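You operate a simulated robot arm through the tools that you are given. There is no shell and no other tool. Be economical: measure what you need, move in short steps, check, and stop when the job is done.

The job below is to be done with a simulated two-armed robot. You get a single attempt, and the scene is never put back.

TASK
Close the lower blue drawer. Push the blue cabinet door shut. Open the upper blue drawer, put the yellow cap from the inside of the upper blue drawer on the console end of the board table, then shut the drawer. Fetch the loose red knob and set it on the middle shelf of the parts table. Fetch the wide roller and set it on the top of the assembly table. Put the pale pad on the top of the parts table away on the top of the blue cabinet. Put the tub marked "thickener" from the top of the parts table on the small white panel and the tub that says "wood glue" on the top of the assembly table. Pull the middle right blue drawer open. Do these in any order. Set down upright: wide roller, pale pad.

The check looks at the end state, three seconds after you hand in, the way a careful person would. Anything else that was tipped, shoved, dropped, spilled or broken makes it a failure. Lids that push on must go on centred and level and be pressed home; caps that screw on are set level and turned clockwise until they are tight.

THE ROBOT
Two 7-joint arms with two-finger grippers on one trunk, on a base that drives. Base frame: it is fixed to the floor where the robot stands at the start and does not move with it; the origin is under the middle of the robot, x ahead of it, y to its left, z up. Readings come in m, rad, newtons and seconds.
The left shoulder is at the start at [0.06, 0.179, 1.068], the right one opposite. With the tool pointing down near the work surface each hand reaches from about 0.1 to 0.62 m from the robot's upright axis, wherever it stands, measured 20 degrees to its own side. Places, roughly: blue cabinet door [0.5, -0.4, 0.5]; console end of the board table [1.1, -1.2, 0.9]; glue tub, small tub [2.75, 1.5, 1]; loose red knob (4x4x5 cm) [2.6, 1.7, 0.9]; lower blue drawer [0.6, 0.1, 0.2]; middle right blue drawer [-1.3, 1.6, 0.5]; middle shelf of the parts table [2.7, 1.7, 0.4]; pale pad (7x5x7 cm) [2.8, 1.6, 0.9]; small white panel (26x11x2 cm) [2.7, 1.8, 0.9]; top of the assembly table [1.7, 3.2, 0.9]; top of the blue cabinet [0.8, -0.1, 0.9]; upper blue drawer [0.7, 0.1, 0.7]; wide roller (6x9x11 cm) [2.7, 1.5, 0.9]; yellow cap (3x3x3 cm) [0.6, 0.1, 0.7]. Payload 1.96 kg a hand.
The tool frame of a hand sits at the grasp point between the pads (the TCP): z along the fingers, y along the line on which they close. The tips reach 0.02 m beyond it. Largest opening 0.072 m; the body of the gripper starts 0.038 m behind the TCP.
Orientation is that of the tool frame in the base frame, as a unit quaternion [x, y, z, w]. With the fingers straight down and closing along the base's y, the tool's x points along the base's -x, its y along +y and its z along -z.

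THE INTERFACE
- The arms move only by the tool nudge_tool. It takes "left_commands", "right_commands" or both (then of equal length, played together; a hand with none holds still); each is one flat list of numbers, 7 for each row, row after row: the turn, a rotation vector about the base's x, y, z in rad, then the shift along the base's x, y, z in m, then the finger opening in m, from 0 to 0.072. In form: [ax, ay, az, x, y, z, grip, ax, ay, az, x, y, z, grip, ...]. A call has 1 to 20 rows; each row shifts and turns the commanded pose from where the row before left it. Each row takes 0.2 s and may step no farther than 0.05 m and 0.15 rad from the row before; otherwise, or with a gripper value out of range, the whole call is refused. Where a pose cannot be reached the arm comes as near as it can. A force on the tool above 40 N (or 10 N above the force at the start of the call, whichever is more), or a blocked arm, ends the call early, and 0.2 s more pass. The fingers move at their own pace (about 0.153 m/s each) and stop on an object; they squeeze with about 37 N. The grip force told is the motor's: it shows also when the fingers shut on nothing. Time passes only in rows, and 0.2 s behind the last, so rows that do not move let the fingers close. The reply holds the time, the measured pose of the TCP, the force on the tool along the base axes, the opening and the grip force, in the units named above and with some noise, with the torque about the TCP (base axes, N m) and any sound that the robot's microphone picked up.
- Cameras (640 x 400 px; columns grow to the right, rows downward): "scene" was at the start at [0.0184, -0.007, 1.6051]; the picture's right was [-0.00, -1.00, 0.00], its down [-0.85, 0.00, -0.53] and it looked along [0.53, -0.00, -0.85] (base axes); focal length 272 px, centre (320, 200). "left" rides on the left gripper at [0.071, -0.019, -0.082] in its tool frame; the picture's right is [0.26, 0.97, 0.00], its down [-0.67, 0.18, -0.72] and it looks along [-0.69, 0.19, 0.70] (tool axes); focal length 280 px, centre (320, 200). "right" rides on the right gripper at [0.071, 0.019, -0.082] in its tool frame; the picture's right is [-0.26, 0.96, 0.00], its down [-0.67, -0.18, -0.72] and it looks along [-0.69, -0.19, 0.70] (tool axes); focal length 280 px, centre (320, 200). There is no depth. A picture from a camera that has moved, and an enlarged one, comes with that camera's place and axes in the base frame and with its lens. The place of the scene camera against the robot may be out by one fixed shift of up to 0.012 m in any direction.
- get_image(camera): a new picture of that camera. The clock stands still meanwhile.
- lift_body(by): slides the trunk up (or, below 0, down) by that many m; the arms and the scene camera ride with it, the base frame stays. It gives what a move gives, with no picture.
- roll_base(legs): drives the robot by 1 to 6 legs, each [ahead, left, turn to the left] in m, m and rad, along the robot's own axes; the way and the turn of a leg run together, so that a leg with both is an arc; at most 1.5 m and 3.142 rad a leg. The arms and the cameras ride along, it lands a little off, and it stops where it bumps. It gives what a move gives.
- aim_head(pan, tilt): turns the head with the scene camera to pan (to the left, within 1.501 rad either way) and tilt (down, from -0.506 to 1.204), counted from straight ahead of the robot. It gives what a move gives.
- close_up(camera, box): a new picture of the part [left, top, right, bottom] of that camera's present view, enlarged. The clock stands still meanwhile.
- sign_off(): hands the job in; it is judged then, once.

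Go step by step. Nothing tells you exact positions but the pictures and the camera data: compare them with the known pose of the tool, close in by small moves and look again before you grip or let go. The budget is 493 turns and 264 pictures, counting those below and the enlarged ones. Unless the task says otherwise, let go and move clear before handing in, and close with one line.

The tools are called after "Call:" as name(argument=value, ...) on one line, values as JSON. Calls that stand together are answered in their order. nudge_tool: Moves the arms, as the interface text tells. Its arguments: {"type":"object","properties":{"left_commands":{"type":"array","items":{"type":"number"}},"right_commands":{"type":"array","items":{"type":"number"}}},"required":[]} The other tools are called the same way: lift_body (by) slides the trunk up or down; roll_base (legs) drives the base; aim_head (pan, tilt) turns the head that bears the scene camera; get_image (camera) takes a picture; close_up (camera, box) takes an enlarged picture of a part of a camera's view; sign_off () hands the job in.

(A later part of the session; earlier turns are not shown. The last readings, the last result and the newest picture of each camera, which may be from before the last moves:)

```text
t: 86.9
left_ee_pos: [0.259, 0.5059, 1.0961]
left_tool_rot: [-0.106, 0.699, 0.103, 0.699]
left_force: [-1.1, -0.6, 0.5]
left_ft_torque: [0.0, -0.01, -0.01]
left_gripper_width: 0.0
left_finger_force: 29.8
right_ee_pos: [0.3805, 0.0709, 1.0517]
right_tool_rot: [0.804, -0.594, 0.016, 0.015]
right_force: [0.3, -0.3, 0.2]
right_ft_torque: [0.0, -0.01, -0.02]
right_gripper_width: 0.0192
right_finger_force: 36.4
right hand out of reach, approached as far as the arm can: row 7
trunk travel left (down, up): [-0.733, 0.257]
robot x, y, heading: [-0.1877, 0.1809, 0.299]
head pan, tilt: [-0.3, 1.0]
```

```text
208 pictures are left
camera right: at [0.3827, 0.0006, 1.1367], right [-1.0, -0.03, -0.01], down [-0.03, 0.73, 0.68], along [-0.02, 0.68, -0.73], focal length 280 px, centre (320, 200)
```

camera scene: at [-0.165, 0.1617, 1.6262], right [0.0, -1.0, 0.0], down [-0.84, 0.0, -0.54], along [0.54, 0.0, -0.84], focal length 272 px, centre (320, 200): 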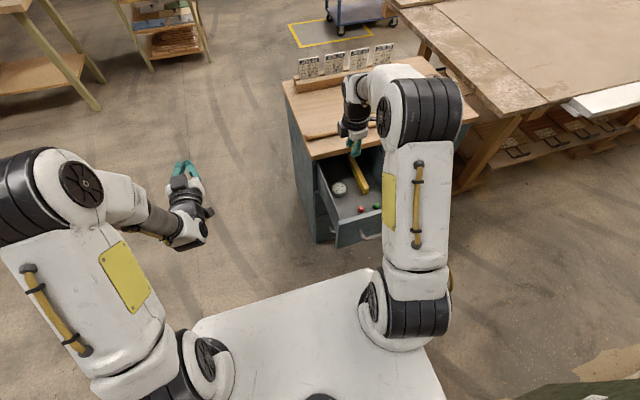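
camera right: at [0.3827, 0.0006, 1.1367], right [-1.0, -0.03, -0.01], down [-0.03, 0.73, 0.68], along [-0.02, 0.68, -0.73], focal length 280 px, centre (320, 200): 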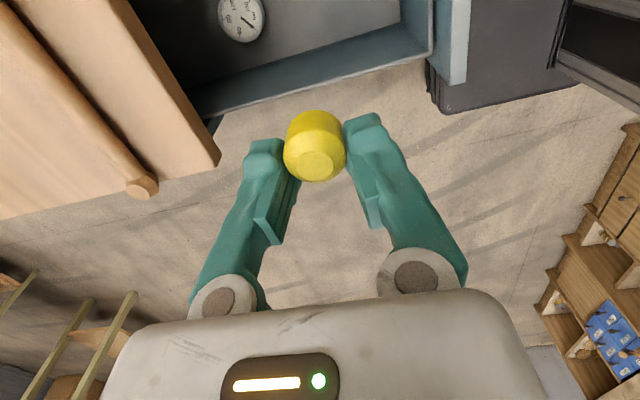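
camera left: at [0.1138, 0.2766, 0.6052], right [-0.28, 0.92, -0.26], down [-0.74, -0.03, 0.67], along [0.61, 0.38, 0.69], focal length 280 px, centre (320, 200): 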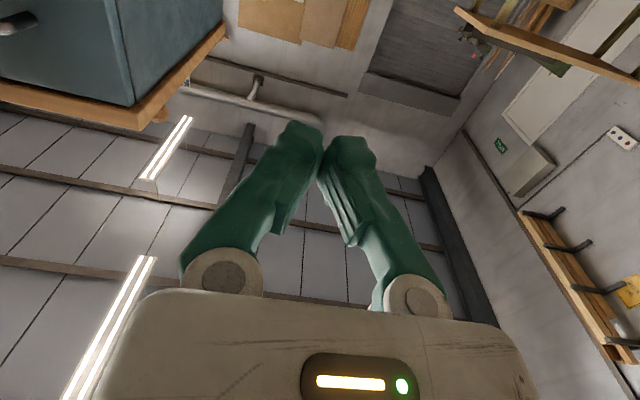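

I'd rather close the drawer before driving off, using the left fist. First I back off 0.2 m and tuck the right hand (with the cap) aside, while the left hand yaws to point to the right.

Call:
roll_base(legs=[[-0.2, 0, 0]])

Call:
nudge_tool(left_commands=[0, 0, -0.15, 0, 0, 0, 0, 0, 0, -0.15, 0.0, 0, 0, 0, 0, 0, -0.15, 0, 0, 0, 0, 0, 0, -0.15, 0, 0, 0, 0, 0, 0, -0.1, 0.009, -0.029, -0.02, 0, 0, 0, 0, 0.009, -0.029, -0.02, 0, 0, 0, 0, 0.009, -0.029, -0.02, 0, 0, 0, 0, 0.009, -0.029, -0.02, 0], right_commands=[0, 0, 0, -0.018, -0.028, 0, 0, 0, 0, 0, -0.018, -0.028, 0, 0, 0, 0, 0, -0.018, -0.028, 0, 0, 0, 0, 0, -0.018, -0.028, 0, 0, 0, 0, 0, -0.018, -0.028, 0, 0, 0, 0, 0, -0.018, -0.028, 0, 0, 0, 0, 0, -0.018, 0, 0, 0, 0, 0, 0, -0.018, 0, 0, 0])

Call:
get_image(camera="scene")

```text
t: 88.4
left_ee_pos: [0.0754, 0.4447, 1.0971]
left_tool_rot: [-0.104, 0.7, 0.102, 0.699]
left_force: [0.3, 0.2, 0.7]
left_ft_torque: [0.02, 0.02, 0.04]
left_gripper_width: 0.0
left_finger_force: 30.0
right_ee_pos: [0.1947, 0.0108, 1.0512]
right_tool_rot: [0.803, -0.596, 0.016, 0.014]
right_force: [0.2, 0.1, -0.4]
right_ft_torque: [0.05, 0.01, 0.0]
right_gripper_width: 0.0192
right_finger_force: 37.5
trunk travel left (down, up): [-0.733, 0.257]
robot x, y, heading: [-0.3697, 0.1254, 0.294]
head pan, tilt: [-0.3, 1.0]
```

```text
t: 90.2
left_ee_pos: [0.1093, 0.3299, 1.0144]
left_tool_rot: [0.142, 0.693, -0.144, 0.692]
left_force: [-0.1, -0.4, 0.8]
left_ft_torque: [-0.01, 0.01, 0.04]
left_gripper_width: 0.0002
left_finger_force: 29.9
right_ee_pos: [0.0501, -0.1593, 1.0509]
right_tool_rot: [0.803, -0.596, 0.015, 0.015]
right_force: [0.6, -0.5, 0.2]
right_ft_torque: [0.02, 0.02, 0.01]
right_gripper_width: 0.0191
right_finger_force: 36.9
trunk travel left (down, up): [-0.733, 0.257]
robot x, y, heading: [-0.373, 0.1272, 0.295]
head pan, tilt: [-0.3, 1.0]
```

```text
207 pictures are left
camera scene: at [-0.3495, 0.1019, 1.6262], right [-0.01, -1.0, 0.0], down [-0.84, 0.0, -0.54], along [0.54, 0.0, -0.84], focal length 272 px, centre (320, 200)
```

scene: 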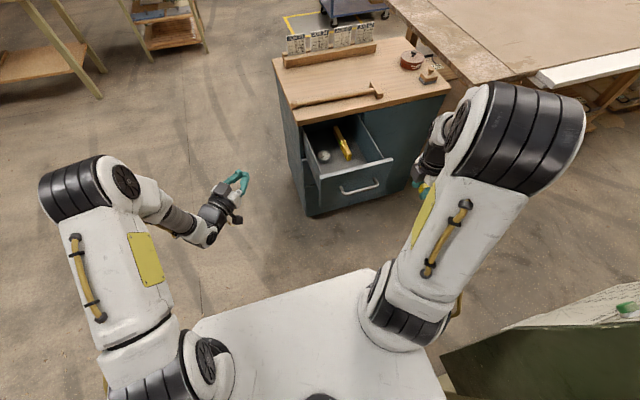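

Call:
lift_body(by=-0.2)

Call:
nudge_tool(left_commands=[0, 0, 0, 0.009, -0.036, -0.001, 0, 0, 0, 0, 0.009, -0.036, -0.001, 0, 0, 0, 0, 0.009, -0.036, -0.001, 0, 0, 0, 0, 0.009, -0.036, -0.001, 0, 0, 0, 0, 0.009, -0.036, -0.001, 0, 0, 0, 0, 0.009, -0.036, -0.001, 0, 0, 0, 0, 0.009, -0.036, -0.001, 0, 0, 0, 0, 0.009, -0.036, -0.001, 0])

Call:
get_image(camera="scene")

```text
t: 92.4
left_ee_pos: [0.11, 0.3295, 0.8161]
left_tool_rot: [0.142, 0.693, -0.145, 0.692]
left_force: [1.1, -0.2, 0.1]
left_ft_torque: [-0.03, -0.03, 0.03]
left_gripper_width: 0.0
left_finger_force: 29.6
right_ee_pos: [0.0502, -0.1592, 0.8494]
right_tool_rot: [0.802, -0.596, 0.015, 0.015]
right_force: [-0.3, 0.2, -0.1]
right_ft_torque: [-0.02, -0.01, 0.01]
right_gripper_width: 0.0187
right_finger_force: 37.6
trunk travel left (down, up): [-0.533, 0.457]
robot x, y, heading: [-0.3704, 0.1272, 0.291]
head pan, tilt: [-0.3, 1.0]
```

```text
t: 94.2
left_ee_pos: [0.1806, 0.0431, 0.8063]
left_tool_rot: [0.142, 0.693, -0.144, 0.692]
left_force: [1.2, 0.5, 0.3]
left_ft_torque: [-0.02, 0.03, 0.0]
left_gripper_width: 0.0
left_finger_force: 29.8
right_ee_pos: [0.0508, -0.16, 0.8501]
right_tool_rot: [0.803, -0.596, 0.014, 0.014]
right_force: [-0.3, 0.2, 0.9]
right_ft_torque: [-0.04, 0.0, 0.0]
right_gripper_width: 0.0183
right_finger_force: 37.1
trunk travel left (down, up): [-0.533, 0.457]
robot x, y, heading: [-0.3687, 0.1275, 0.298]
head pan, tilt: [-0.3, 1.0]
```

```text
206 pictures are left
camera scene: at [-0.3494, 0.102, 1.4262], right [-0.01, -1.0, 0.0], down [-0.84, 0.0, -0.54], along [0.54, 0.0, -0.84], focal length 272 px, centre (320, 200)
```

scene: 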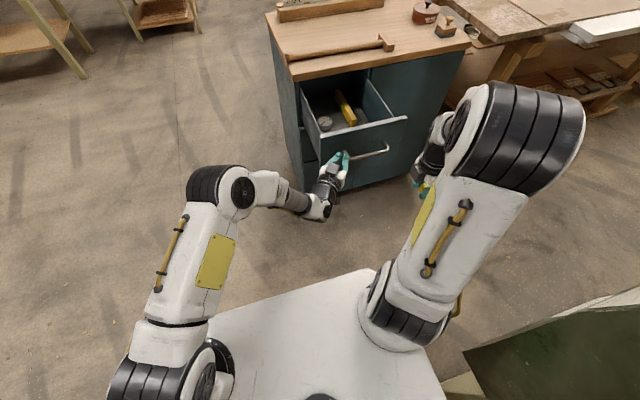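

The left fist is in front of the drawer's left side. Pushing along the drawer axis with the arm first.

Call:
nudge_tool(left_commands=[0, 0, 0, 0.0284, 0.0093, 0, 0, 0, 0, 0, 0.0284, 0.0093, 0, 0, 0, 0, 0, 0.0284, 0.0093, 0, 0, 0, 0, 0, 0.0284, 0.0093, 0, 0, 0, 0, 0, 0.0284, 0.0093, 0, 0])

Call:
get_image(camera="scene")

```text
t: 95.4
left_ee_pos: [0.3258, 0.0905, 0.8081]
left_tool_rot: [0.142, 0.693, -0.144, 0.692]
left_force: [0.1, -0.3, -0.2]
left_ft_torque: [0.0, 0.0, 0.0]
left_gripper_width: 0.0003
left_finger_force: 29.6
right_ee_pos: [0.0506, -0.1598, 0.8503]
right_tool_rot: [0.803, -0.596, 0.014, 0.015]
right_force: [1.4, 0.5, 0.2]
right_ft_torque: [-0.03, 0.03, 0.0]
right_gripper_width: 0.0181
right_finger_force: 36.6
trunk travel left (down, up): [-0.533, 0.457]
robot x, y, heading: [-0.37, 0.1283, 0.293]
head pan, tilt: [-0.3, 1.0]
```

```text
205 pictures are left
camera scene: at [-0.3488, 0.1028, 1.4262], right [-0.01, -1.0, 0.0], down [-0.84, 0.0, -0.54], along [0.54, 0.0, -0.84], focal length 272 px, centre (320, 200)
```

scene: 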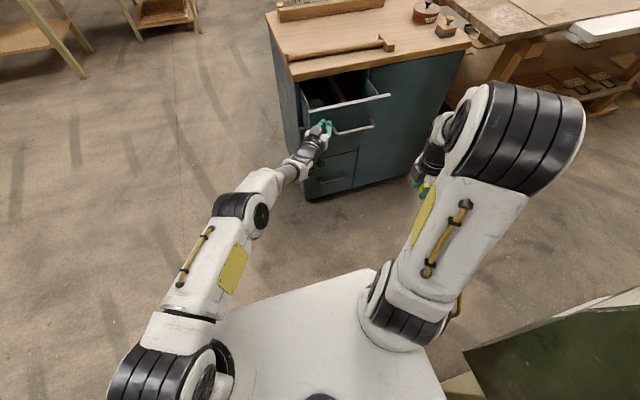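

Call:
nudge_tool(left_commands=[0, 0, 0, 0.0284, 0.0093, 0, 0, 0, 0, 0, 0.0284, 0.0093, 0, 0, 0, 0, 0, 0.0284, 0.0093, 0, 0])

Call:
get_image(camera="right")

```text
t: 96.2
left_ee_pos: [0.3443, 0.0958, 0.8072]
left_tool_rot: [0.142, 0.694, -0.145, 0.691]
left_force: [-0.2, -0.3, -0.7]
left_ft_torque: [0.0, -0.02, 0.01]
left_gripper_width: 0.0
left_finger_force: 29.8
left hand out of reach, approached as far as the arm can: row 1, 2, 3
right_ee_pos: [0.05, -0.1594, 0.8496]
right_tool_rot: [0.802, -0.596, 0.015, 0.016]
right_force: [-0.9, 1.0, 0.0]
right_ft_torque: [0.02, 0.04, 0.02]
right_gripper_width: 0.0179
right_finger_force: 37.2
trunk travel left (down, up): [-0.533, 0.457]
robot x, y, heading: [-0.3722, 0.1276, 0.293]
head pan, tilt: [-0.3, 1.0]
```

```text
204 pictures are left
camera right: at [0.0524, -0.2293, 0.9349], right [-1.0, -0.03, -0.01], down [-0.02, 0.73, 0.69], along [-0.02, 0.69, -0.73], focal length 280 px, centre (320, 200)
```

right: 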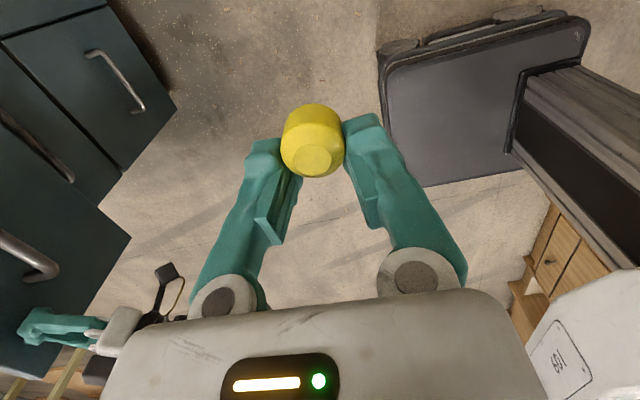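

The drawer is partly in; the arm is at its limit, so I'll drive forward to push the rest. The cap is creeping in the grip, so I'll regrip it on the cabinet top afterwards.

Call:
roll_base(legs=[[0.12, 0, 0]])

Call:
get_image(camera="scene")

```text
t: 97.5
left_ee_pos: [0.4604, 0.1303, 0.8068]
left_tool_rot: [0.142, 0.693, -0.144, 0.692]
left_force: [0.8, 0.9, 0.0]
left_ft_torque: [0.01, -0.04, 0.01]
left_gripper_width: 0.0001
left_finger_force: 29.8
right_ee_pos: [0.1674, -0.1245, 0.849]
right_tool_rot: [0.803, -0.596, 0.015, 0.015]
right_force: [1.1, 0.1, -0.2]
right_ft_torque: [-0.01, 0.01, -0.04]
right_gripper_width: 0.0178
right_finger_force: 36.7
trunk travel left (down, up): [-0.533, 0.457]
robot x, y, heading: [-0.2553, 0.1617, 0.297]
head pan, tilt: [-0.3, 1.0]
```

```text
203 pictures are left
camera scene: at [-0.2315, 0.1386, 1.4262], right [-0.01, -1.0, 0.0], down [-0.84, 0.0, -0.54], along [0.54, 0.0, -0.84], focal length 272 px, centre (320, 200)
```

scene: 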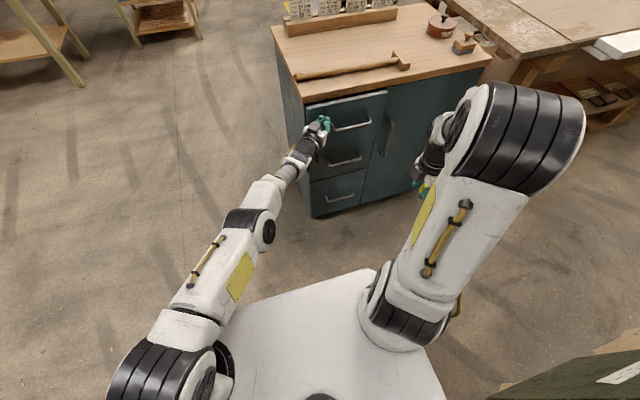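

Call:
roll_base(legs=[[0.04, 0, 0]])

Call:
close_up(camera="scene", box=[260, 60, 440, 200])

```text
t: 98.5
left_ee_pos: [0.4958, 0.1385, 0.8081]
left_tool_rot: [0.145, 0.692, -0.146, 0.692]
left_force: [-0.1, -0.4, 0.3]
left_ft_torque: [-0.01, 0.02, 0.02]
left_gripper_width: 0.0
left_finger_force: 29.8
right_ee_pos: [0.2033, -0.1125, 0.8506]
right_tool_rot: [0.803, -0.595, 0.015, 0.015]
right_force: [0.3, 0.1, 0.1]
right_ft_torque: [-0.02, 0.02, 0.01]
right_gripper_width: 0.0175
right_finger_force: 37.5
trunk travel left (down, up): [-0.533, 0.457]
robot x, y, heading: [-0.2188, 0.1771, 0.297]
head pan, tilt: [-0.3, 1.0]
stopped in leg 1: the force on the tool passed its limit at 145 N (the readings are from after the stop); the commanded pose is now the measured one
```

```text
2.86 times, centred on (350, 130) of scene
camera zoom: at [-0.1971, 0.1492, 1.4262], right [0.0, -1.0, 0.0], down [-0.84, 0.0, -0.54], along [0.54, 0.0, -0.84], focal length 778 px, centre (234, 400)
```

zoom: 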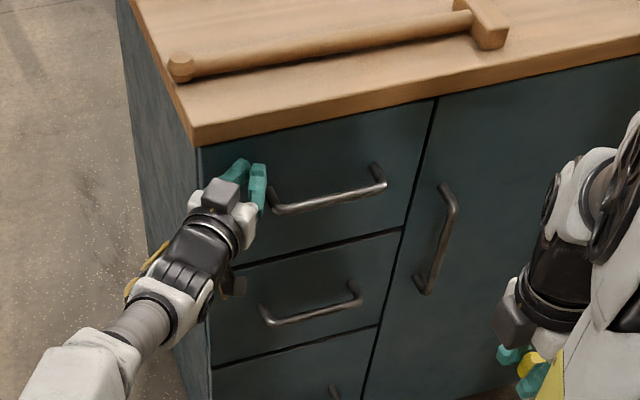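

The upper drawer is shut. I'll retract the left arm, raise the trunk and head for the board table without delay.

Call:
nudge_tool(left_commands=[0, 0, 0, -0.0383, -0.0118, 0, 0, 0, 0, 0, -0.0383, -0.0118, 0, 0, 0, 0, 0, -0.045, 0.015, 0, 0, 0, 0, 0, -0.045, 0.015, 0, 0, 0, 0, 0, -0.03, 0.035, 0, 0, 0, 0, 0, -0.02, 0.04, 0, 0])

Call:
lift_body(by=0.3)

Call:
aim_head(pan=-0.9, tilt=0.8)

Call:
get_image(camera="scene")

```text
t: 99.8
left_ee_pos: [0.2767, 0.2201, 0.8065]
left_tool_rot: [0.144, 0.691, -0.146, 0.693]
left_force: [-0.7, 1.0, -0.6]
left_ft_torque: [0.02, 0.01, 0.01]
left_gripper_width: 0.0
left_finger_force: 29.7
right_ee_pos: [0.2032, -0.1115, 0.8508]
right_tool_rot: [0.803, -0.596, 0.015, 0.015]
right_force: [-0.3, -0.1, 0.2]
right_ft_torque: [-0.01, -0.03, -0.01]
right_gripper_width: 0.0174
right_finger_force: 36.6
trunk travel left (down, up): [-0.533, 0.457]
robot x, y, heading: [-0.2232, 0.1694, 0.299]
head pan, tilt: [-0.3, 1.0]
```

```text
t: 102.8
left_ee_pos: [0.2771, 0.2204, 1.1055]
left_tool_rot: [0.145, 0.692, -0.146, 0.692]
left_force: [-0.4, 0.3, 0.1]
left_ft_torque: [-0.01, -0.02, -0.01]
left_gripper_width: 0.0
left_finger_force: 29.7
right_ee_pos: [0.203, -0.1114, 1.1499]
right_tool_rot: [0.803, -0.596, 0.016, 0.015]
right_force: [1.0, -0.7, 0.0]
right_ft_torque: [0.0, 0.0, 0.0]
right_gripper_width: 0.0168
right_finger_force: 37.0
trunk travel left (down, up): [-0.833, 0.157]
robot x, y, heading: [-0.22, 0.1735, 0.292]
head pan, tilt: [-0.3, 1.0]
```

```text
t: 103.8
left_ee_pos: [0.2762, 0.2199, 1.1053]
left_tool_rot: [0.145, 0.692, -0.146, 0.692]
left_force: [-0.3, -0.3, -0.2]
left_ft_torque: [-0.01, -0.02, 0.0]
left_gripper_width: 0.0001
left_finger_force: 29.7
right_ee_pos: [0.2041, -0.1125, 1.1505]
right_tool_rot: [0.803, -0.596, 0.016, 0.014]
right_force: [0.1, -0.1, 0.0]
right_ft_torque: [0.0, 0.01, 0.02]
right_gripper_width: 0.0165
right_finger_force: 37.3
trunk travel left (down, up): [-0.833, 0.157]
robot x, y, heading: [-0.2186, 0.1768, 0.291]
head pan, tilt: [-0.901, 0.799]
```

```text
201 pictures are left
camera scene: at [-0.2003, 0.1037, 1.7413], right [-0.57, -0.82, 0.0], down [-0.59, 0.41, -0.7], along [0.57, -0.4, -0.72], focal length 272 px, centre (320, 200)
```

scene: 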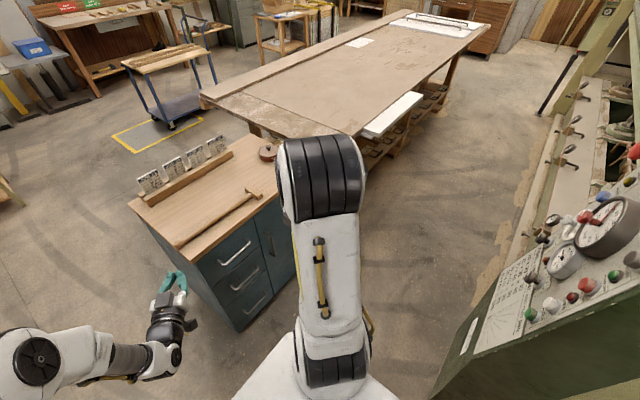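

Path to the aisle looks clear between cabinet and console. Driving there in three legs.

Call:
roll_base(legs=[[0.218, -0.457, 0], [0.101, -0.78, 0], [0, 0, -0.38]])

Call:
get_image(camera="right")

Call:
aim_head(pan=-0.3, tilt=0.9)

Call:
get_image(camera="scene")

```text
t: 111.7
left_ee_pos: [0.8806, -1.0563, 1.1056]
left_tool_rot: [0.285, 0.647, -0.286, 0.647]
left_force: [-0.1, -0.4, -0.7]
left_ft_torque: [0.0, 0.0, 0.02]
left_gripper_width: 0.0
left_finger_force: 29.5
right_ee_pos: [0.6781, -1.329, 1.1491]
right_tool_rot: [-0.662, 0.749, -0.013, -0.018]
right_force: [-0.1, -0.8, 0.3]
right_ft_torque: [-0.01, 0.0, -0.03]
right_gripper_width: 0.0
right_finger_force: 29.9
trunk travel left (down, up): [-0.833, 0.157]
robot x, y, heading: [0.407, -0.893, -0.126]
head pan, tilt: [-0.901, 0.799]
```

```text
200 pictures are left
camera right: at [0.6516, -1.3944, 1.2347], right [-0.93, 0.38, -0.01], down [0.27, 0.67, 0.69], along [0.26, 0.63, -0.73], focal length 280 px, centre (320, 200)
```

right: 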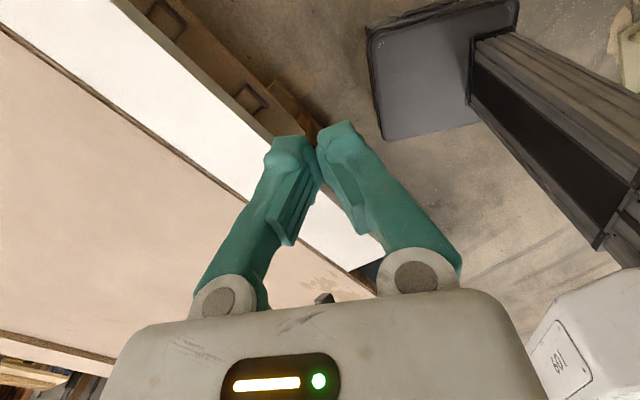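

```text
t: 112.7
left_ee_pos: [0.8809, -1.0565, 1.1054]
left_tool_rot: [0.286, 0.646, -0.287, 0.647]
left_force: [-0.4, 0.7, -0.4]
left_ft_torque: [-0.01, 0.01, 0.01]
left_gripper_width: 0.0002
left_finger_force: 29.5
right_ee_pos: [0.6784, -1.3296, 1.1505]
right_tool_rot: [-0.661, 0.75, -0.012, -0.019]
right_force: [0.5, 0.2, -0.5]
right_ft_torque: [0.03, 0.0, 0.0]
right_gripper_width: 0.0
right_finger_force: 29.9
trunk travel left (down, up): [-0.833, 0.157]
robot x, y, heading: [0.4111, -0.8966, -0.122]
head pan, tilt: [-0.3, 0.901]
```

```text
199 pictures are left
camera scene: at [0.428, -0.9271, 1.7334], right [-0.41, -0.91, 0.0], down [-0.71, 0.32, -0.62], along [0.57, -0.26, -0.78], focal length 272 px, centre (320, 200)
```

scene: 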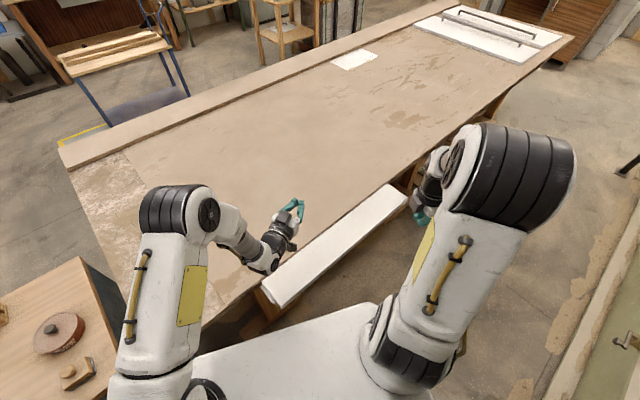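

The cap slipped out during the drive. I must find it, so I'll scan the floor along the path.

Call:
aim_head(pan=1.0, tilt=1.0)

Call:
get_image(camera="scene")

Call:
aim_head(pan=1.5, tilt=0.8)

Call:
get_image(camera="scene")

Call:
aim_head(pan=-1.2, tilt=1.0)

Call:
get_image(camera="scene")

```text
t: 114.1
left_ee_pos: [0.8808, -1.0569, 1.1055]
left_tool_rot: [0.286, 0.647, -0.286, 0.647]
left_force: [0.3, 0.6, -0.6]
left_ft_torque: [0.0, -0.03, -0.03]
left_gripper_width: 0.0001
left_finger_force: 30.1
right_ee_pos: [0.6783, -1.3307, 1.1505]
right_tool_rot: [-0.662, 0.749, -0.012, -0.018]
right_force: [0.8, 0.3, -0.8]
right_ft_torque: [0.0, -0.01, 0.01]
right_gripper_width: 0.0001
right_finger_force: 29.5
trunk travel left (down, up): [-0.833, 0.157]
robot x, y, heading: [0.4098, -0.8997, -0.123]
head pan, tilt: [1.0, 1.0]
```

```text
198 pictures are left
camera scene: at [0.4038, -0.8426, 1.7262], right [0.77, -0.64, 0.0], down [-0.54, -0.65, -0.54], along [0.35, 0.41, -0.84], focal length 272 px, centre (320, 200)
```

scene: 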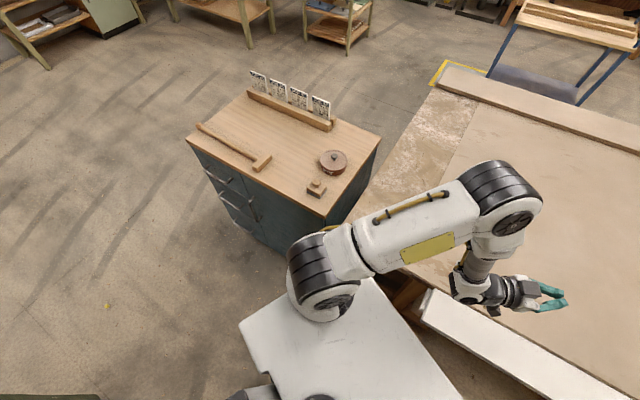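

```text
t: 115.0
left_ee_pos: [0.8811, -1.0569, 1.1057]
left_tool_rot: [0.285, 0.647, -0.287, 0.647]
left_force: [0.3, 0.7, -0.5]
left_ft_torque: [-0.01, 0.04, -0.03]
left_gripper_width: 0.0001
left_finger_force: 30.0
right_ee_pos: [0.6786, -1.3303, 1.1504]
right_tool_rot: [-0.661, 0.75, -0.012, -0.017]
right_force: [0.2, 0.3, 0.1]
right_ft_torque: [-0.03, 0.01, 0.03]
right_gripper_width: 0.0001
right_finger_force: 30.0
trunk travel left (down, up): [-0.833, 0.157]
robot x, y, heading: [0.4094, -0.8998, -0.12]
head pan, tilt: [1.499, 0.799]
```

```text
197 pictures are left
camera scene: at [0.375, -0.8171, 1.7413], right [0.98, -0.2, 0.0], down [-0.14, -0.7, -0.7], along [0.14, 0.68, -0.72], focal length 272 px, centre (320, 200)
```

scene: 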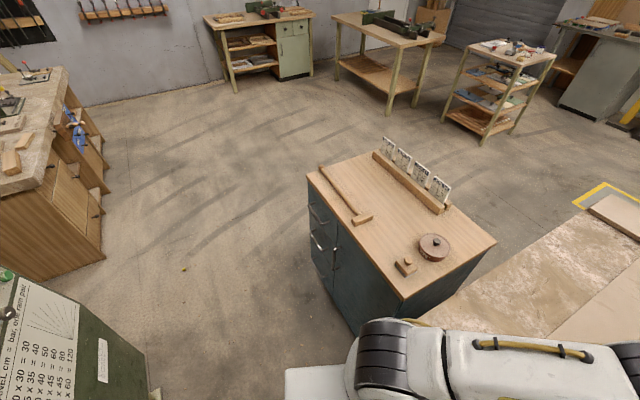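

```text
t: 117.5
left_ee_pos: [0.8813, -1.0569, 1.1058]
left_tool_rot: [0.285, 0.646, -0.287, 0.647]
left_force: [-0.2, 0.0, 0.3]
left_ft_torque: [0.01, 0.0, -0.03]
left_gripper_width: 0.0
left_finger_force: 28.8
right_ee_pos: [0.6779, -1.3303, 1.15]
right_tool_rot: [-0.662, 0.75, -0.012, -0.018]
right_force: [0.1, 0.0, 0.0]
right_ft_torque: [0.02, 0.01, 0.03]
right_gripper_width: 0.0
right_finger_force: 29.7
trunk travel left (down, up): [-0.833, 0.157]
robot x, y, heading: [0.4058, -0.8983, -0.123]
head pan, tilt: [-1.201, 1.0]
```

```text
196 pictures are left
camera scene: at [0.3762, -0.9637, 1.7262], right [-0.97, -0.24, 0.0], down [-0.21, 0.82, -0.54], along [0.13, -0.52, -0.84], focal length 272 px, centre (320, 200)
```

scene: 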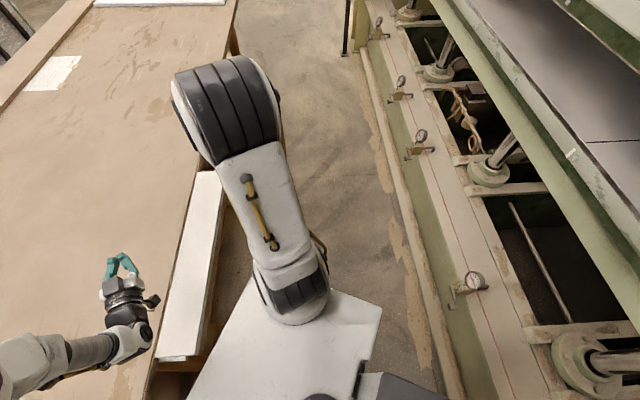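

There is something yellow on the floor near [-0.36, 0.3]. Zooming in.

Call:
aim_head(pan=1.5, tilt=0.8)

Call:
close_up(camera="scene", box=[150, 240, 220, 300])

```text
t: 119.8
left_ee_pos: [0.8806, -1.0555, 1.1053]
left_tool_rot: [0.286, 0.646, -0.287, 0.647]
left_force: [0.0, 0.5, 0.3]
left_ft_torque: [0.0, 0.01, 0.0]
left_gripper_width: 0.0001
left_finger_force: 29.7
right_ee_pos: [0.6777, -1.3306, 1.1496]
right_tool_rot: [-0.661, 0.75, -0.013, -0.016]
right_force: [0.2, 0.1, 0.1]
right_ft_torque: [-0.01, -0.01, 0.01]
right_gripper_width: 0.0
right_finger_force: 29.3
trunk travel left (down, up): [-0.833, 0.157]
robot x, y, heading: [0.4112, -0.8959, -0.122]
head pan, tilt: [1.499, 0.799]
```

```text
6.67 times, centred on (185, 270) of scene
camera zoom: at [0.3749, -0.817, 1.7413], right [0.98, -0.19, 0.0], down [-0.14, -0.7, -0.7], along [0.14, 0.68, -0.72], focal length 1815 px, centre (1220, -267)
```

zoom: 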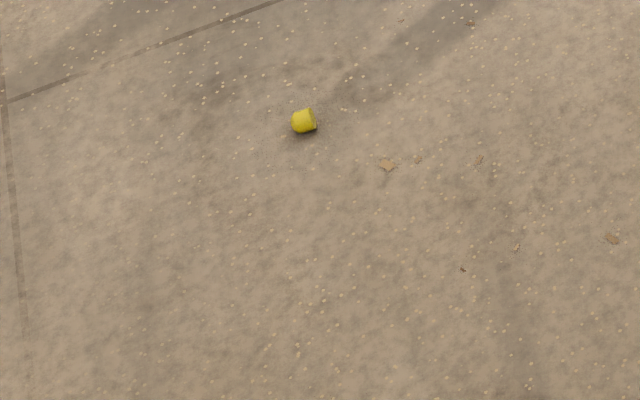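

The cap lies on its side at about [-0.39, 0.42] on the floor. I'll drive back out of the aisle and turn to face it with the right hand.

Call:
roll_base(legs=[[-0.3725, 0.6556, 0], [-0.165, 0.64, 0], [0, 0, -2.63]])

Call:
aim_head(pan=-0.2, tilt=1.1)

Call:
get_image(camera="scene")

```text
t: 133.4
left_ee_pos: [-0.4516, 0.3769, 1.1058]
left_tool_rot: [-0.699, 0.104, 0.7, 0.105]
left_force: [0.3, -0.1, -0.4]
left_ft_torque: [-0.02, 0.0, -0.01]
left_gripper_width: 0.0
left_finger_force: 29.3
right_ee_pos: [-0.4172, 0.7155, 1.1491]
right_tool_rot: [0.547, 0.837, 0.014, -0.016]
right_force: [0.8, 0.8, 0.8]
right_ft_torque: [-0.03, 0.01, 0.02]
right_gripper_width: 0.0
right_finger_force: 29.3
trunk travel left (down, up): [-0.833, 0.157]
robot x, y, heading: [0.0345, 0.4802, -2.731]
head pan, tilt: [1.499, 0.799]
```

```text
t: 135.2
left_ee_pos: [-0.4506, 0.3745, 1.1056]
left_tool_rot: [-0.699, 0.103, 0.7, 0.104]
left_force: [0.7, -0.6, 0.5]
left_ft_torque: [0.0, -0.02, -0.01]
left_gripper_width: 0.0001
left_finger_force: 29.2
right_ee_pos: [-0.4163, 0.7149, 1.1512]
right_tool_rot: [0.547, 0.837, 0.015, -0.016]
right_force: [0.1, -0.1, 0.2]
right_ft_torque: [0.0, -0.01, 0.0]
right_gripper_width: 0.0001
right_finger_force: 29.2
trunk travel left (down, up): [-0.833, 0.157]
robot x, y, heading: [0.0331, 0.4802, -2.733]
head pan, tilt: [-0.201, 1.1]
```

```text
194 pictures are left
camera scene: at [0.0381, 0.4842, 1.7196], right [-0.21, 0.98, 0.0], down [0.87, 0.19, -0.45], along [-0.44, -0.1, -0.89], focal length 272 px, centre (320, 200)
```

scene: 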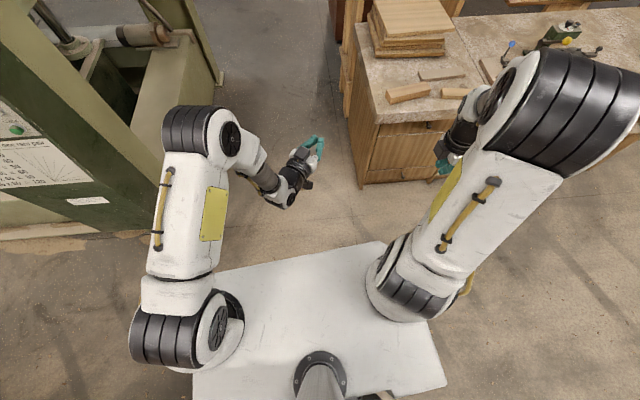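

The cap is hidden just past the deck's front edge. I'll back up 0.15 m to see it.

Call:
roll_base(legs=[[-0.15, 0.0, 0]])

Call:
get_image(camera="scene")

```text
t: 136.5
left_ee_pos: [-0.3197, 0.4355, 1.105]
left_tool_rot: [0.699, -0.105, -0.699, -0.106]
left_force: [0.1, 0.3, -0.3]
left_ft_torque: [-0.03, -0.02, -0.03]
left_gripper_width: 0.0
left_finger_force: 29.7
right_ee_pos: [-0.2839, 0.7741, 1.1509]
right_tool_rot: [0.549, 0.836, 0.014, -0.016]
right_force: [-0.5, 0.1, 0.6]
right_ft_torque: [-0.02, 0.0, 0.02]
right_gripper_width: 0.0
right_finger_force: 29.6
trunk travel left (down, up): [-0.833, 0.157]
robot x, y, heading: [0.1729, 0.5375, -2.731]
head pan, tilt: [-0.201, 1.1]
```

```text
193 pictures are left
camera scene: at [0.1699, 0.5417, 1.7195], right [-0.21, 0.98, 0.0], down [0.87, 0.18, -0.45], along [-0.44, -0.09, -0.89], focal length 272 px, centre (320, 200)
```

scene: 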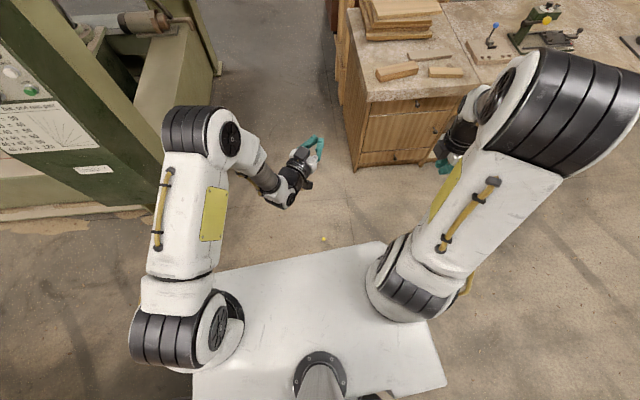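

The cap is at about [-0.396, 0.447, 0.015]. Lowering the trunk for a floor pick-up, then moving the right hand over it.

Call:
nudge_tool(right_commands=[0, 0, 0, -0.02, -0.045, 0, 0.06, 0, 0, 0, -0.02, -0.045, 0, 0.06, 0, 0, 0, -0.02, -0.045, 0, 0.06, 0, 0, 0, -0.02, -0.045, 0, 0.06, 0, 0, 0, -0.02, -0.045, 0, 0.06])

Call:
lift_body(by=-0.7)

Call:
get_image(camera="right")

Call:
get_image(camera="scene")

```text
t: 137.7
left_ee_pos: [-0.3189, 0.435, 1.1057]
left_tool_rot: [-0.699, 0.104, 0.7, 0.107]
left_force: [1.0, -0.4, -0.5]
left_ft_torque: [0.02, 0.02, 0.0]
left_gripper_width: 0.0002
left_finger_force: 29.6
right_ee_pos: [-0.3848, 0.5446, 1.1488]
right_tool_rot: [0.549, 0.836, 0.014, -0.016]
right_force: [0.3, -0.5, 0.5]
right_ft_torque: [-0.01, -0.02, 0.0]
right_gripper_width: 0.0601
right_finger_force: 0.0
trunk travel left (down, up): [-0.833, 0.157]
robot x, y, heading: [0.1707, 0.5399, -2.736]
head pan, tilt: [-0.201, 1.1]
```

```text
refused: -0.7 is not a number from -0.4 to 0.4
```

```text
192 pictures are left
camera right: at [-0.3938, 0.6132, 1.2339], right [0.99, 0.14, 0.0], down [0.11, -0.72, 0.68], along [0.09, -0.68, -0.73], focal length 280 px, centre (320, 200)
```

right: 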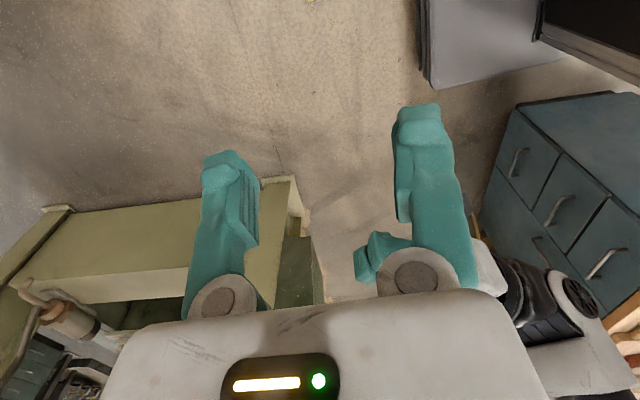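

```text
191 pictures are left
camera scene: at [0.1711, 0.5407, 1.7196], right [-0.21, 0.98, 0.0], down [0.87, 0.18, -0.45], along [-0.44, -0.09, -0.89], focal length 272 px, centre (320, 200)
```

scene: 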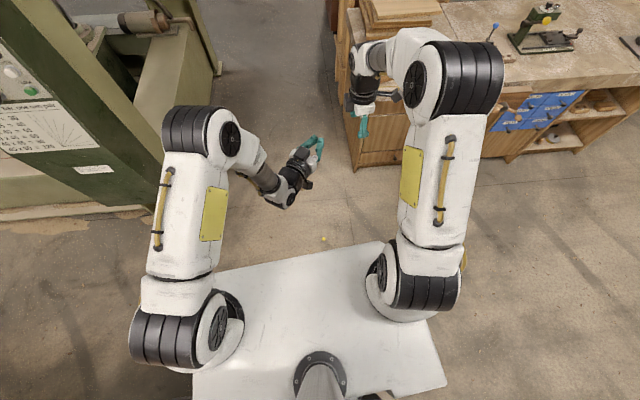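

The left hand is in the way; moving it aside before lowering.

Call:
nudge_tool(left_commands=[0, 0, 0.15, 0.025, -0.04, 0, 0, 0, 0, 0.15, 0.025, -0.04, 0, 0, 0, 0, 0.15, 0.025, -0.04, 0, 0, 0, 0, 0.15, 0.025, -0.04, 0, 0, 0, 0, 0.1, 0.025, -0.04, 0, 0])

Call:
lift_body(by=-0.4)

Call:
lift_body(by=-0.3)

Call:
get_image(camera="right")

Call:
get_image(camera="scene")

```text
t: 138.9
left_ee_pos: [-0.1905, 0.2339, 1.1084]
left_tool_rot: [-0.692, -0.143, 0.694, -0.14]
left_force: [-0.2, 0.1, 0.9]
left_ft_torque: [0.0, 0.02, -0.02]
left_gripper_width: 0.0
left_finger_force: 29.8
right_ee_pos: [-0.3833, 0.5451, 1.1502]
right_tool_rot: [0.549, 0.835, 0.014, -0.016]
right_force: [0.1, -1.0, -0.5]
right_ft_torque: [0.0, -0.02, -0.01]
right_gripper_width: 0.06
right_finger_force: 0.1
trunk travel left (down, up): [-0.833, 0.157]
robot x, y, heading: [0.1726, 0.541, -2.733]
head pan, tilt: [-0.201, 1.1]
```

```text
t: 142.8
left_ee_pos: [-0.1926, 0.2356, 0.7081]
left_tool_rot: [-0.693, -0.142, 0.693, -0.142]
left_force: [0.3, 0.1, 0.3]
left_ft_torque: [0.03, -0.04, 0.02]
left_gripper_width: 0.0002
left_finger_force: 29.6
right_ee_pos: [-0.3828, 0.5451, 0.7506]
right_tool_rot: [0.549, 0.836, 0.013, -0.016]
right_force: [-0.5, 0.6, -0.6]
right_ft_torque: [0.0, 0.01, -0.02]
right_gripper_width: 0.06
right_finger_force: 0.0
trunk travel left (down, up): [-0.433, 0.557]
robot x, y, heading: [0.1708, 0.5375, -2.734]
head pan, tilt: [-0.201, 1.1]
```

```text
t: 145.8
left_ee_pos: [-0.1919, 0.236, 0.4082]
left_tool_rot: [-0.693, -0.14, 0.694, -0.14]
left_force: [0.2, -0.5, 0.1]
left_ft_torque: [0.03, 0.02, 0.03]
left_gripper_width: 0.0002
left_finger_force: 29.6
right_ee_pos: [-0.3851, 0.5458, 0.45]
right_tool_rot: [0.549, 0.836, 0.013, -0.016]
right_force: [0.2, -0.8, -0.6]
right_ft_torque: [-0.03, -0.03, -0.01]
right_gripper_width: 0.0596
right_finger_force: 0.0
trunk travel left (down, up): [-0.133, 0.857]
robot x, y, heading: [0.1703, 0.5344, -2.731]
head pan, tilt: [-0.201, 1.1]
```

```text
190 pictures are left
camera right: at [-0.3929, 0.615, 0.5342], right [0.99, 0.14, -0.01], down [0.11, -0.72, 0.69], along [0.09, -0.68, -0.73], focal length 280 px, centre (320, 200)
```

right: 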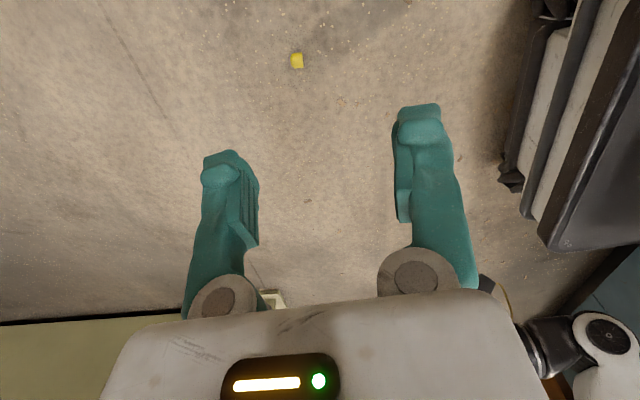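

```text
189 pictures are left
camera scene: at [0.1723, 0.5426, 1.0196], right [-0.21, 0.98, 0.0], down [0.87, 0.18, -0.45], along [-0.44, -0.09, -0.89], focal length 272 px, centre (320, 200)
```

scene: 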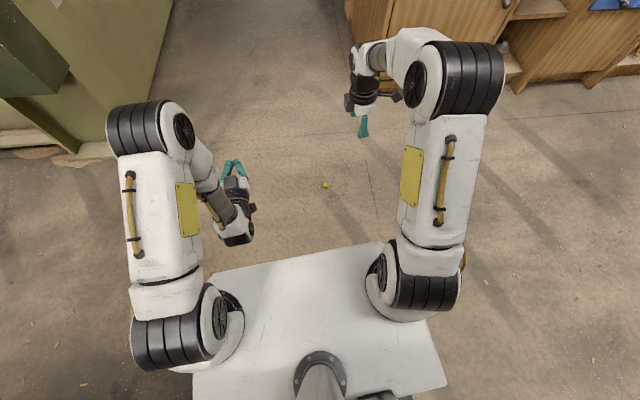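

Call:
lift_body(by=-0.13)

Call:
nudge_tool(right_commands=[0, 0, 0, -0.012, -0.045, -0.02, 0.06, 0, 0, 0, -0.012, -0.045, -0.02, 0.06, 0, 0, 0, 0, 0, -0.045, 0.06, 0, 0, 0, 0, 0, -0.045, 0.06, 0, 0, 0, 0, 0, -0.045, 0.06, 0, 0, 0, 0, 0, 0, 0.06])

Call:
get_image(camera="right")

```text
t: 147.3
left_ee_pos: [-0.1918, 0.2361, 0.2777]
left_tool_rot: [-0.692, -0.141, 0.694, -0.14]
left_force: [0.0, 0.2, 0.4]
left_ft_torque: [0.01, -0.04, 0.02]
left_gripper_width: 0.0001
left_finger_force: 30.3
right_ee_pos: [-0.3832, 0.5461, 0.3204]
right_tool_rot: [0.549, 0.836, 0.014, -0.017]
right_force: [0.1, 0.0, 0.0]
right_ft_torque: [0.03, 0.01, 0.01]
right_gripper_width: 0.0599
right_finger_force: 0.0
trunk travel left (down, up): [-0.003, 0.987]
robot x, y, heading: [0.1686, 0.538, -2.734]
head pan, tilt: [-0.201, 1.1]
```

```text
refused: row 1 steps farther than a row can; nothing moved
```

```text
188 pictures are left
camera right: at [-0.3929, 0.615, 0.4042], right [0.99, 0.14, -0.01], down [0.11, -0.72, 0.69], along [0.09, -0.68, -0.73], focal length 280 px, centre (320, 200)
```

right: 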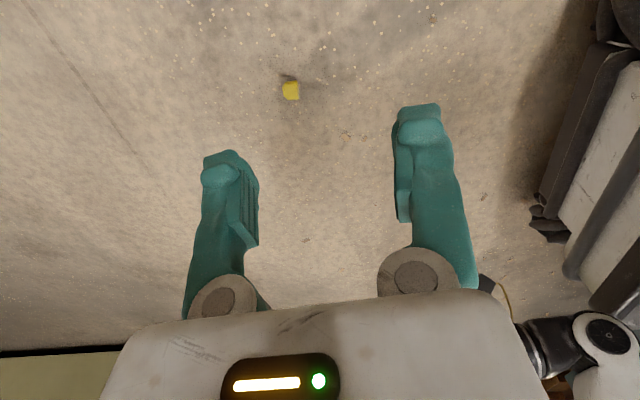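

Call:
nudge_tool(right_commands=[0, 0, 0, -0.011, -0.031, -0.01, 0.06, 0, 0, 0, -0.011, -0.031, -0.01, 0.06, 0, 0, 0, -0.011, -0.03, -0.02, 0.06, 0, 0, 0, 0, 0, -0.045, 0.06, 0, 0, 0, 0, 0, -0.045, 0.06, 0, 0, 0, 0, 0, -0.045, 0.06, 0, 0, 0, 0, 0, 0, 0.06])

Call:
get_image(camera="right")

```text
t: 148.9
left_ee_pos: [-0.1924, 0.2361, 0.2777]
left_tool_rot: [-0.692, -0.142, 0.694, -0.141]
left_force: [-1.1, -0.2, 0.8]
left_ft_torque: [-0.02, 0.0, 0.02]
left_gripper_width: 0.0
left_finger_force: 29.4
right_ee_pos: [-0.4043, 0.4937, 0.16]
right_tool_rot: [0.549, 0.836, 0.014, -0.016]
right_force: [-0.1, -0.7, 0.6]
right_ft_torque: [-0.01, 0.02, -0.01]
right_gripper_width: 0.0599
right_finger_force: 0.1
right hand out of reach, approached as far as the arm can: row 2, 3
trunk travel left (down, up): [-0.003, 0.987]
robot x, y, heading: [0.1693, 0.5407, -2.736]
head pan, tilt: [-0.201, 1.1]
```

```text
187 pictures are left
camera right: at [-0.4143, 0.5622, 0.2448], right [0.99, 0.14, -0.01], down [0.11, -0.72, 0.69], along [0.09, -0.68, -0.73], focal length 280 px, centre (320, 200)
```

right: 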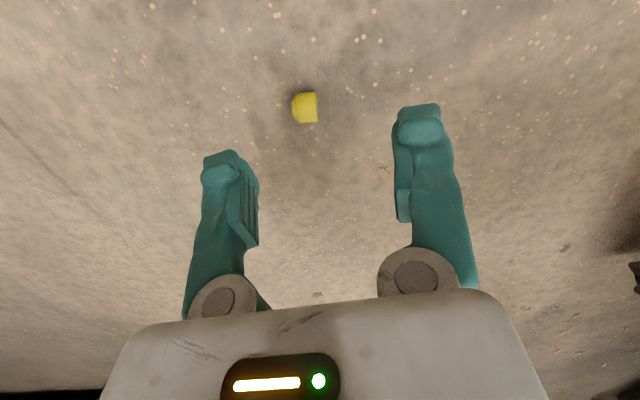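

The cap lies with its axis along my closing direction, which makes for a firm grip on its flat ends. I'll shift the base left 6 cm for reach.

Call:
roll_base(legs=[[0, 0.06, 0]])

Call:
nudge_tool(right_commands=[0, 0, 0, -0.016, 0.005, -0.03, 0.06, 0, 0, 0, -0.016, 0.0, -0.03, 0.06, 0, 0, 0, 0, 0, 0, 0.06])

Call:
get_image(camera="right")

```text
t: 149.9
left_ee_pos: [-0.1688, 0.182, 0.2769]
left_tool_rot: [-0.692, -0.14, 0.694, -0.139]
left_force: [-0.2, -0.7, 0.2]
left_ft_torque: [-0.01, 0.0, -0.02]
left_gripper_width: 0.0001
left_finger_force: 29.6
right_ee_pos: [-0.3822, 0.4386, 0.1606]
right_tool_rot: [0.55, 0.835, 0.014, -0.017]
right_force: [-0.6, 1.0, -0.3]
right_ft_torque: [0.01, 0.05, -0.02]
right_gripper_width: 0.06
right_finger_force: 0.1
trunk travel left (down, up): [-0.003, 0.987]
robot x, y, heading: [0.1925, 0.483, -2.732]
head pan, tilt: [-0.201, 1.1]
```

```text
t: 150.7
left_ee_pos: [-0.1699, 0.182, 0.278]
left_tool_rot: [-0.693, -0.14, 0.693, -0.14]
left_force: [-0.2, 0.1, 0.3]
left_ft_torque: [0.02, 0.04, 0.01]
left_gripper_width: 0.0
left_finger_force: 29.1
right_ee_pos: [-0.4136, 0.446, 0.1005]
right_tool_rot: [0.55, 0.835, 0.014, -0.016]
right_force: [-0.2, -0.1, -0.6]
right_ft_torque: [-0.01, -0.03, -0.01]
right_gripper_width: 0.06
right_finger_force: 0.1
trunk travel left (down, up): [-0.003, 0.987]
robot x, y, heading: [0.1931, 0.4864, -2.733]
head pan, tilt: [-0.201, 1.1]
```

```text
186 pictures are left
camera right: at [-0.4229, 0.5154, 0.1846], right [0.99, 0.14, -0.01], down [0.11, -0.72, 0.69], along [0.09, -0.68, -0.73], focal length 280 px, centre (320, 200)
```

right: 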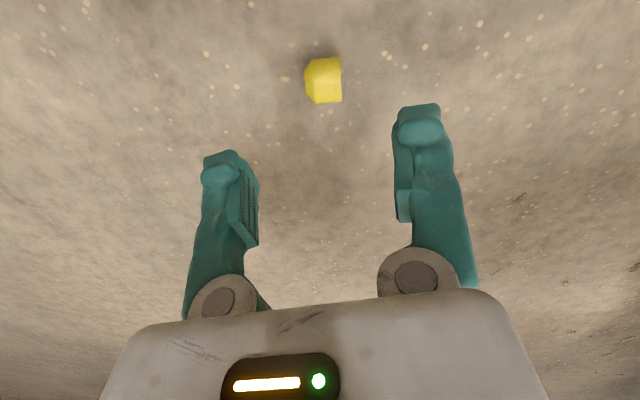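

Call:
nudge_tool(right_commands=[0, 0, 0, 0.001, 0.007, -0.03, 0.06, 0, 0, 0, 0, 0, -0.03, 0.06, 0, 0, 0, 0, 0, -0.012, 0.06, 0, 0, 0, 0, 0, 0, 0.06])

Call:
get_image(camera="right")

```text
t: 151.7
left_ee_pos: [-0.1687, 0.182, 0.2774]
left_tool_rot: [-0.693, -0.14, 0.694, -0.139]
left_force: [-0.6, 0.4, 0.4]
left_ft_torque: [0.04, 0.04, 0.02]
left_gripper_width: 0.0
left_finger_force: 28.9
right_ee_pos: [-0.4115, 0.4514, 0.0277]
right_tool_rot: [0.55, 0.835, 0.014, -0.016]
right_force: [-0.1, -0.2, 0.4]
right_ft_torque: [0.0, -0.04, 0.01]
right_gripper_width: 0.0601
right_finger_force: 0.1
trunk travel left (down, up): [-0.003, 0.987]
robot x, y, heading: [0.1964, 0.481, -2.737]
head pan, tilt: [-0.201, 1.1]
```

```text
185 pictures are left
camera right: at [-0.4212, 0.5201, 0.1131], right [0.99, 0.14, -0.01], down [0.11, -0.72, 0.69], along [0.09, -0.68, -0.73], focal length 280 px, centre (320, 200)
```

right: 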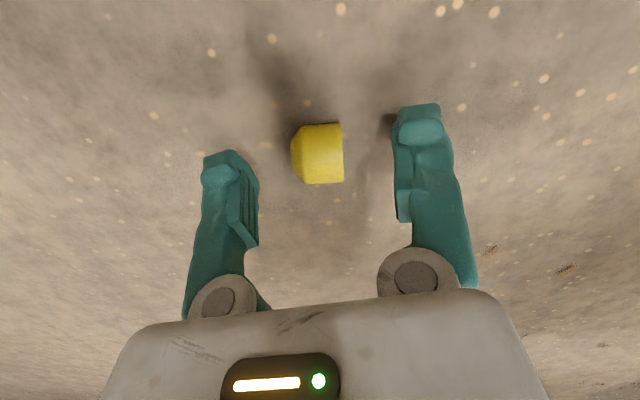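

Centred between the fingertips. Closing.

Call:
nudge_tool(right_commands=[0, 0, 0, 0, 0, -0.002, 0.035, 0, 0, 0, 0, 0, 0, 0.0, 0, 0, 0, 0, 0, 0, 0.0, 0, 0, 0, 0, 0, 0, 0.0])

Call:
get_image(camera="right")

```text
t: 152.7
left_ee_pos: [-0.1699, 0.1832, 0.2772]
left_tool_rot: [-0.693, -0.14, 0.694, -0.139]
left_force: [0.0, -0.5, 0.4]
left_ft_torque: [-0.06, 0.01, 0.01]
left_gripper_width: 0.0
left_finger_force: 30.1
right_ee_pos: [-0.4121, 0.4509, 0.0273]
right_tool_rot: [0.549, 0.835, 0.013, -0.016]
right_force: [0.0, -0.1, -1.6]
right_ft_torque: [0.0, -0.02, 0.03]
right_gripper_width: 0.0174
right_finger_force: 37.1
trunk travel left (down, up): [-0.003, 0.987]
robot x, y, heading: [0.19, 0.4874, -2.733]
head pan, tilt: [-0.201, 1.1]
```

```text
184 pictures are left
camera right: at [-0.4206, 0.5204, 0.1115], right [0.99, 0.14, -0.01], down [0.11, -0.72, 0.69], along [0.09, -0.68, -0.73], focal length 280 px, centre (320, 200)
```

right: 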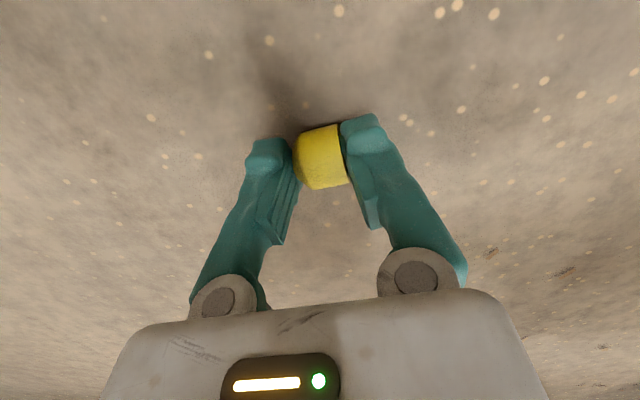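

Call:
nudge_tool(right_commands=[0, 0, 0, 0, 0, 0.03, 0, 0, 0, 0, 0, 0, 0.04, 0, 0, 0, 0, 0, 0, 0.04, 0, 0, 0, 0, 0, 0, 0.04, 0, 0, 0, 0, 0, 0, 0.04, 0])

Call:
lift_body(by=0.4)

Call:
get_image(camera="right")

```text
t: 153.9
left_ee_pos: [-0.1692, 0.1817, 0.2786]
left_tool_rot: [-0.693, -0.139, 0.694, -0.139]
left_force: [0.1, 0.4, -0.2]
left_ft_torque: [0.01, 0.01, -0.02]
left_gripper_width: 0.0
left_finger_force: 29.3
right_ee_pos: [-0.4097, 0.4521, 0.2177]
right_tool_rot: [0.55, 0.835, 0.014, -0.015]
right_force: [-0.5, 0.0, 0.1]
right_ft_torque: [-0.02, 0.02, -0.03]
right_gripper_width: 0.0176
right_finger_force: 37.0
trunk travel left (down, up): [-0.003, 0.987]
robot x, y, heading: [0.1924, 0.4869, -2.73]
head pan, tilt: [-0.201, 1.1]
```

```text
t: 157.8
left_ee_pos: [-0.1683, 0.1828, 0.678]
left_tool_rot: [-0.693, -0.14, 0.694, -0.14]
left_force: [-0.5, -0.7, 0.7]
left_ft_torque: [0.02, 0.01, -0.02]
left_gripper_width: 0.0
left_finger_force: 28.9
right_ee_pos: [-0.4098, 0.4524, 0.6187]
right_tool_rot: [0.55, 0.835, 0.013, -0.016]
right_force: [0.7, 0.0, -0.1]
right_ft_torque: [-0.08, 0.01, 0.02]
right_gripper_width: 0.0172
right_finger_force: 37.0
trunk travel left (down, up): [-0.403, 0.587]
robot x, y, heading: [0.1936, 0.4843, -2.734]
head pan, tilt: [-0.201, 1.1]
```

```text
183 pictures are left
camera right: at [-0.4189, 0.522, 0.7024], right [0.99, 0.14, -0.01], down [0.11, -0.72, 0.69], along [0.09, -0.68, -0.73], focal length 280 px, centre (320, 200)
```

right: 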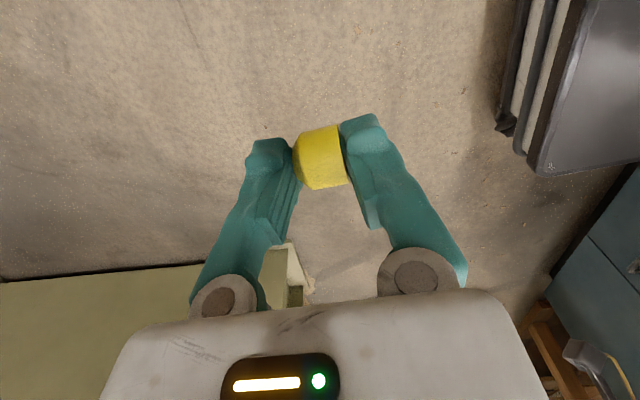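

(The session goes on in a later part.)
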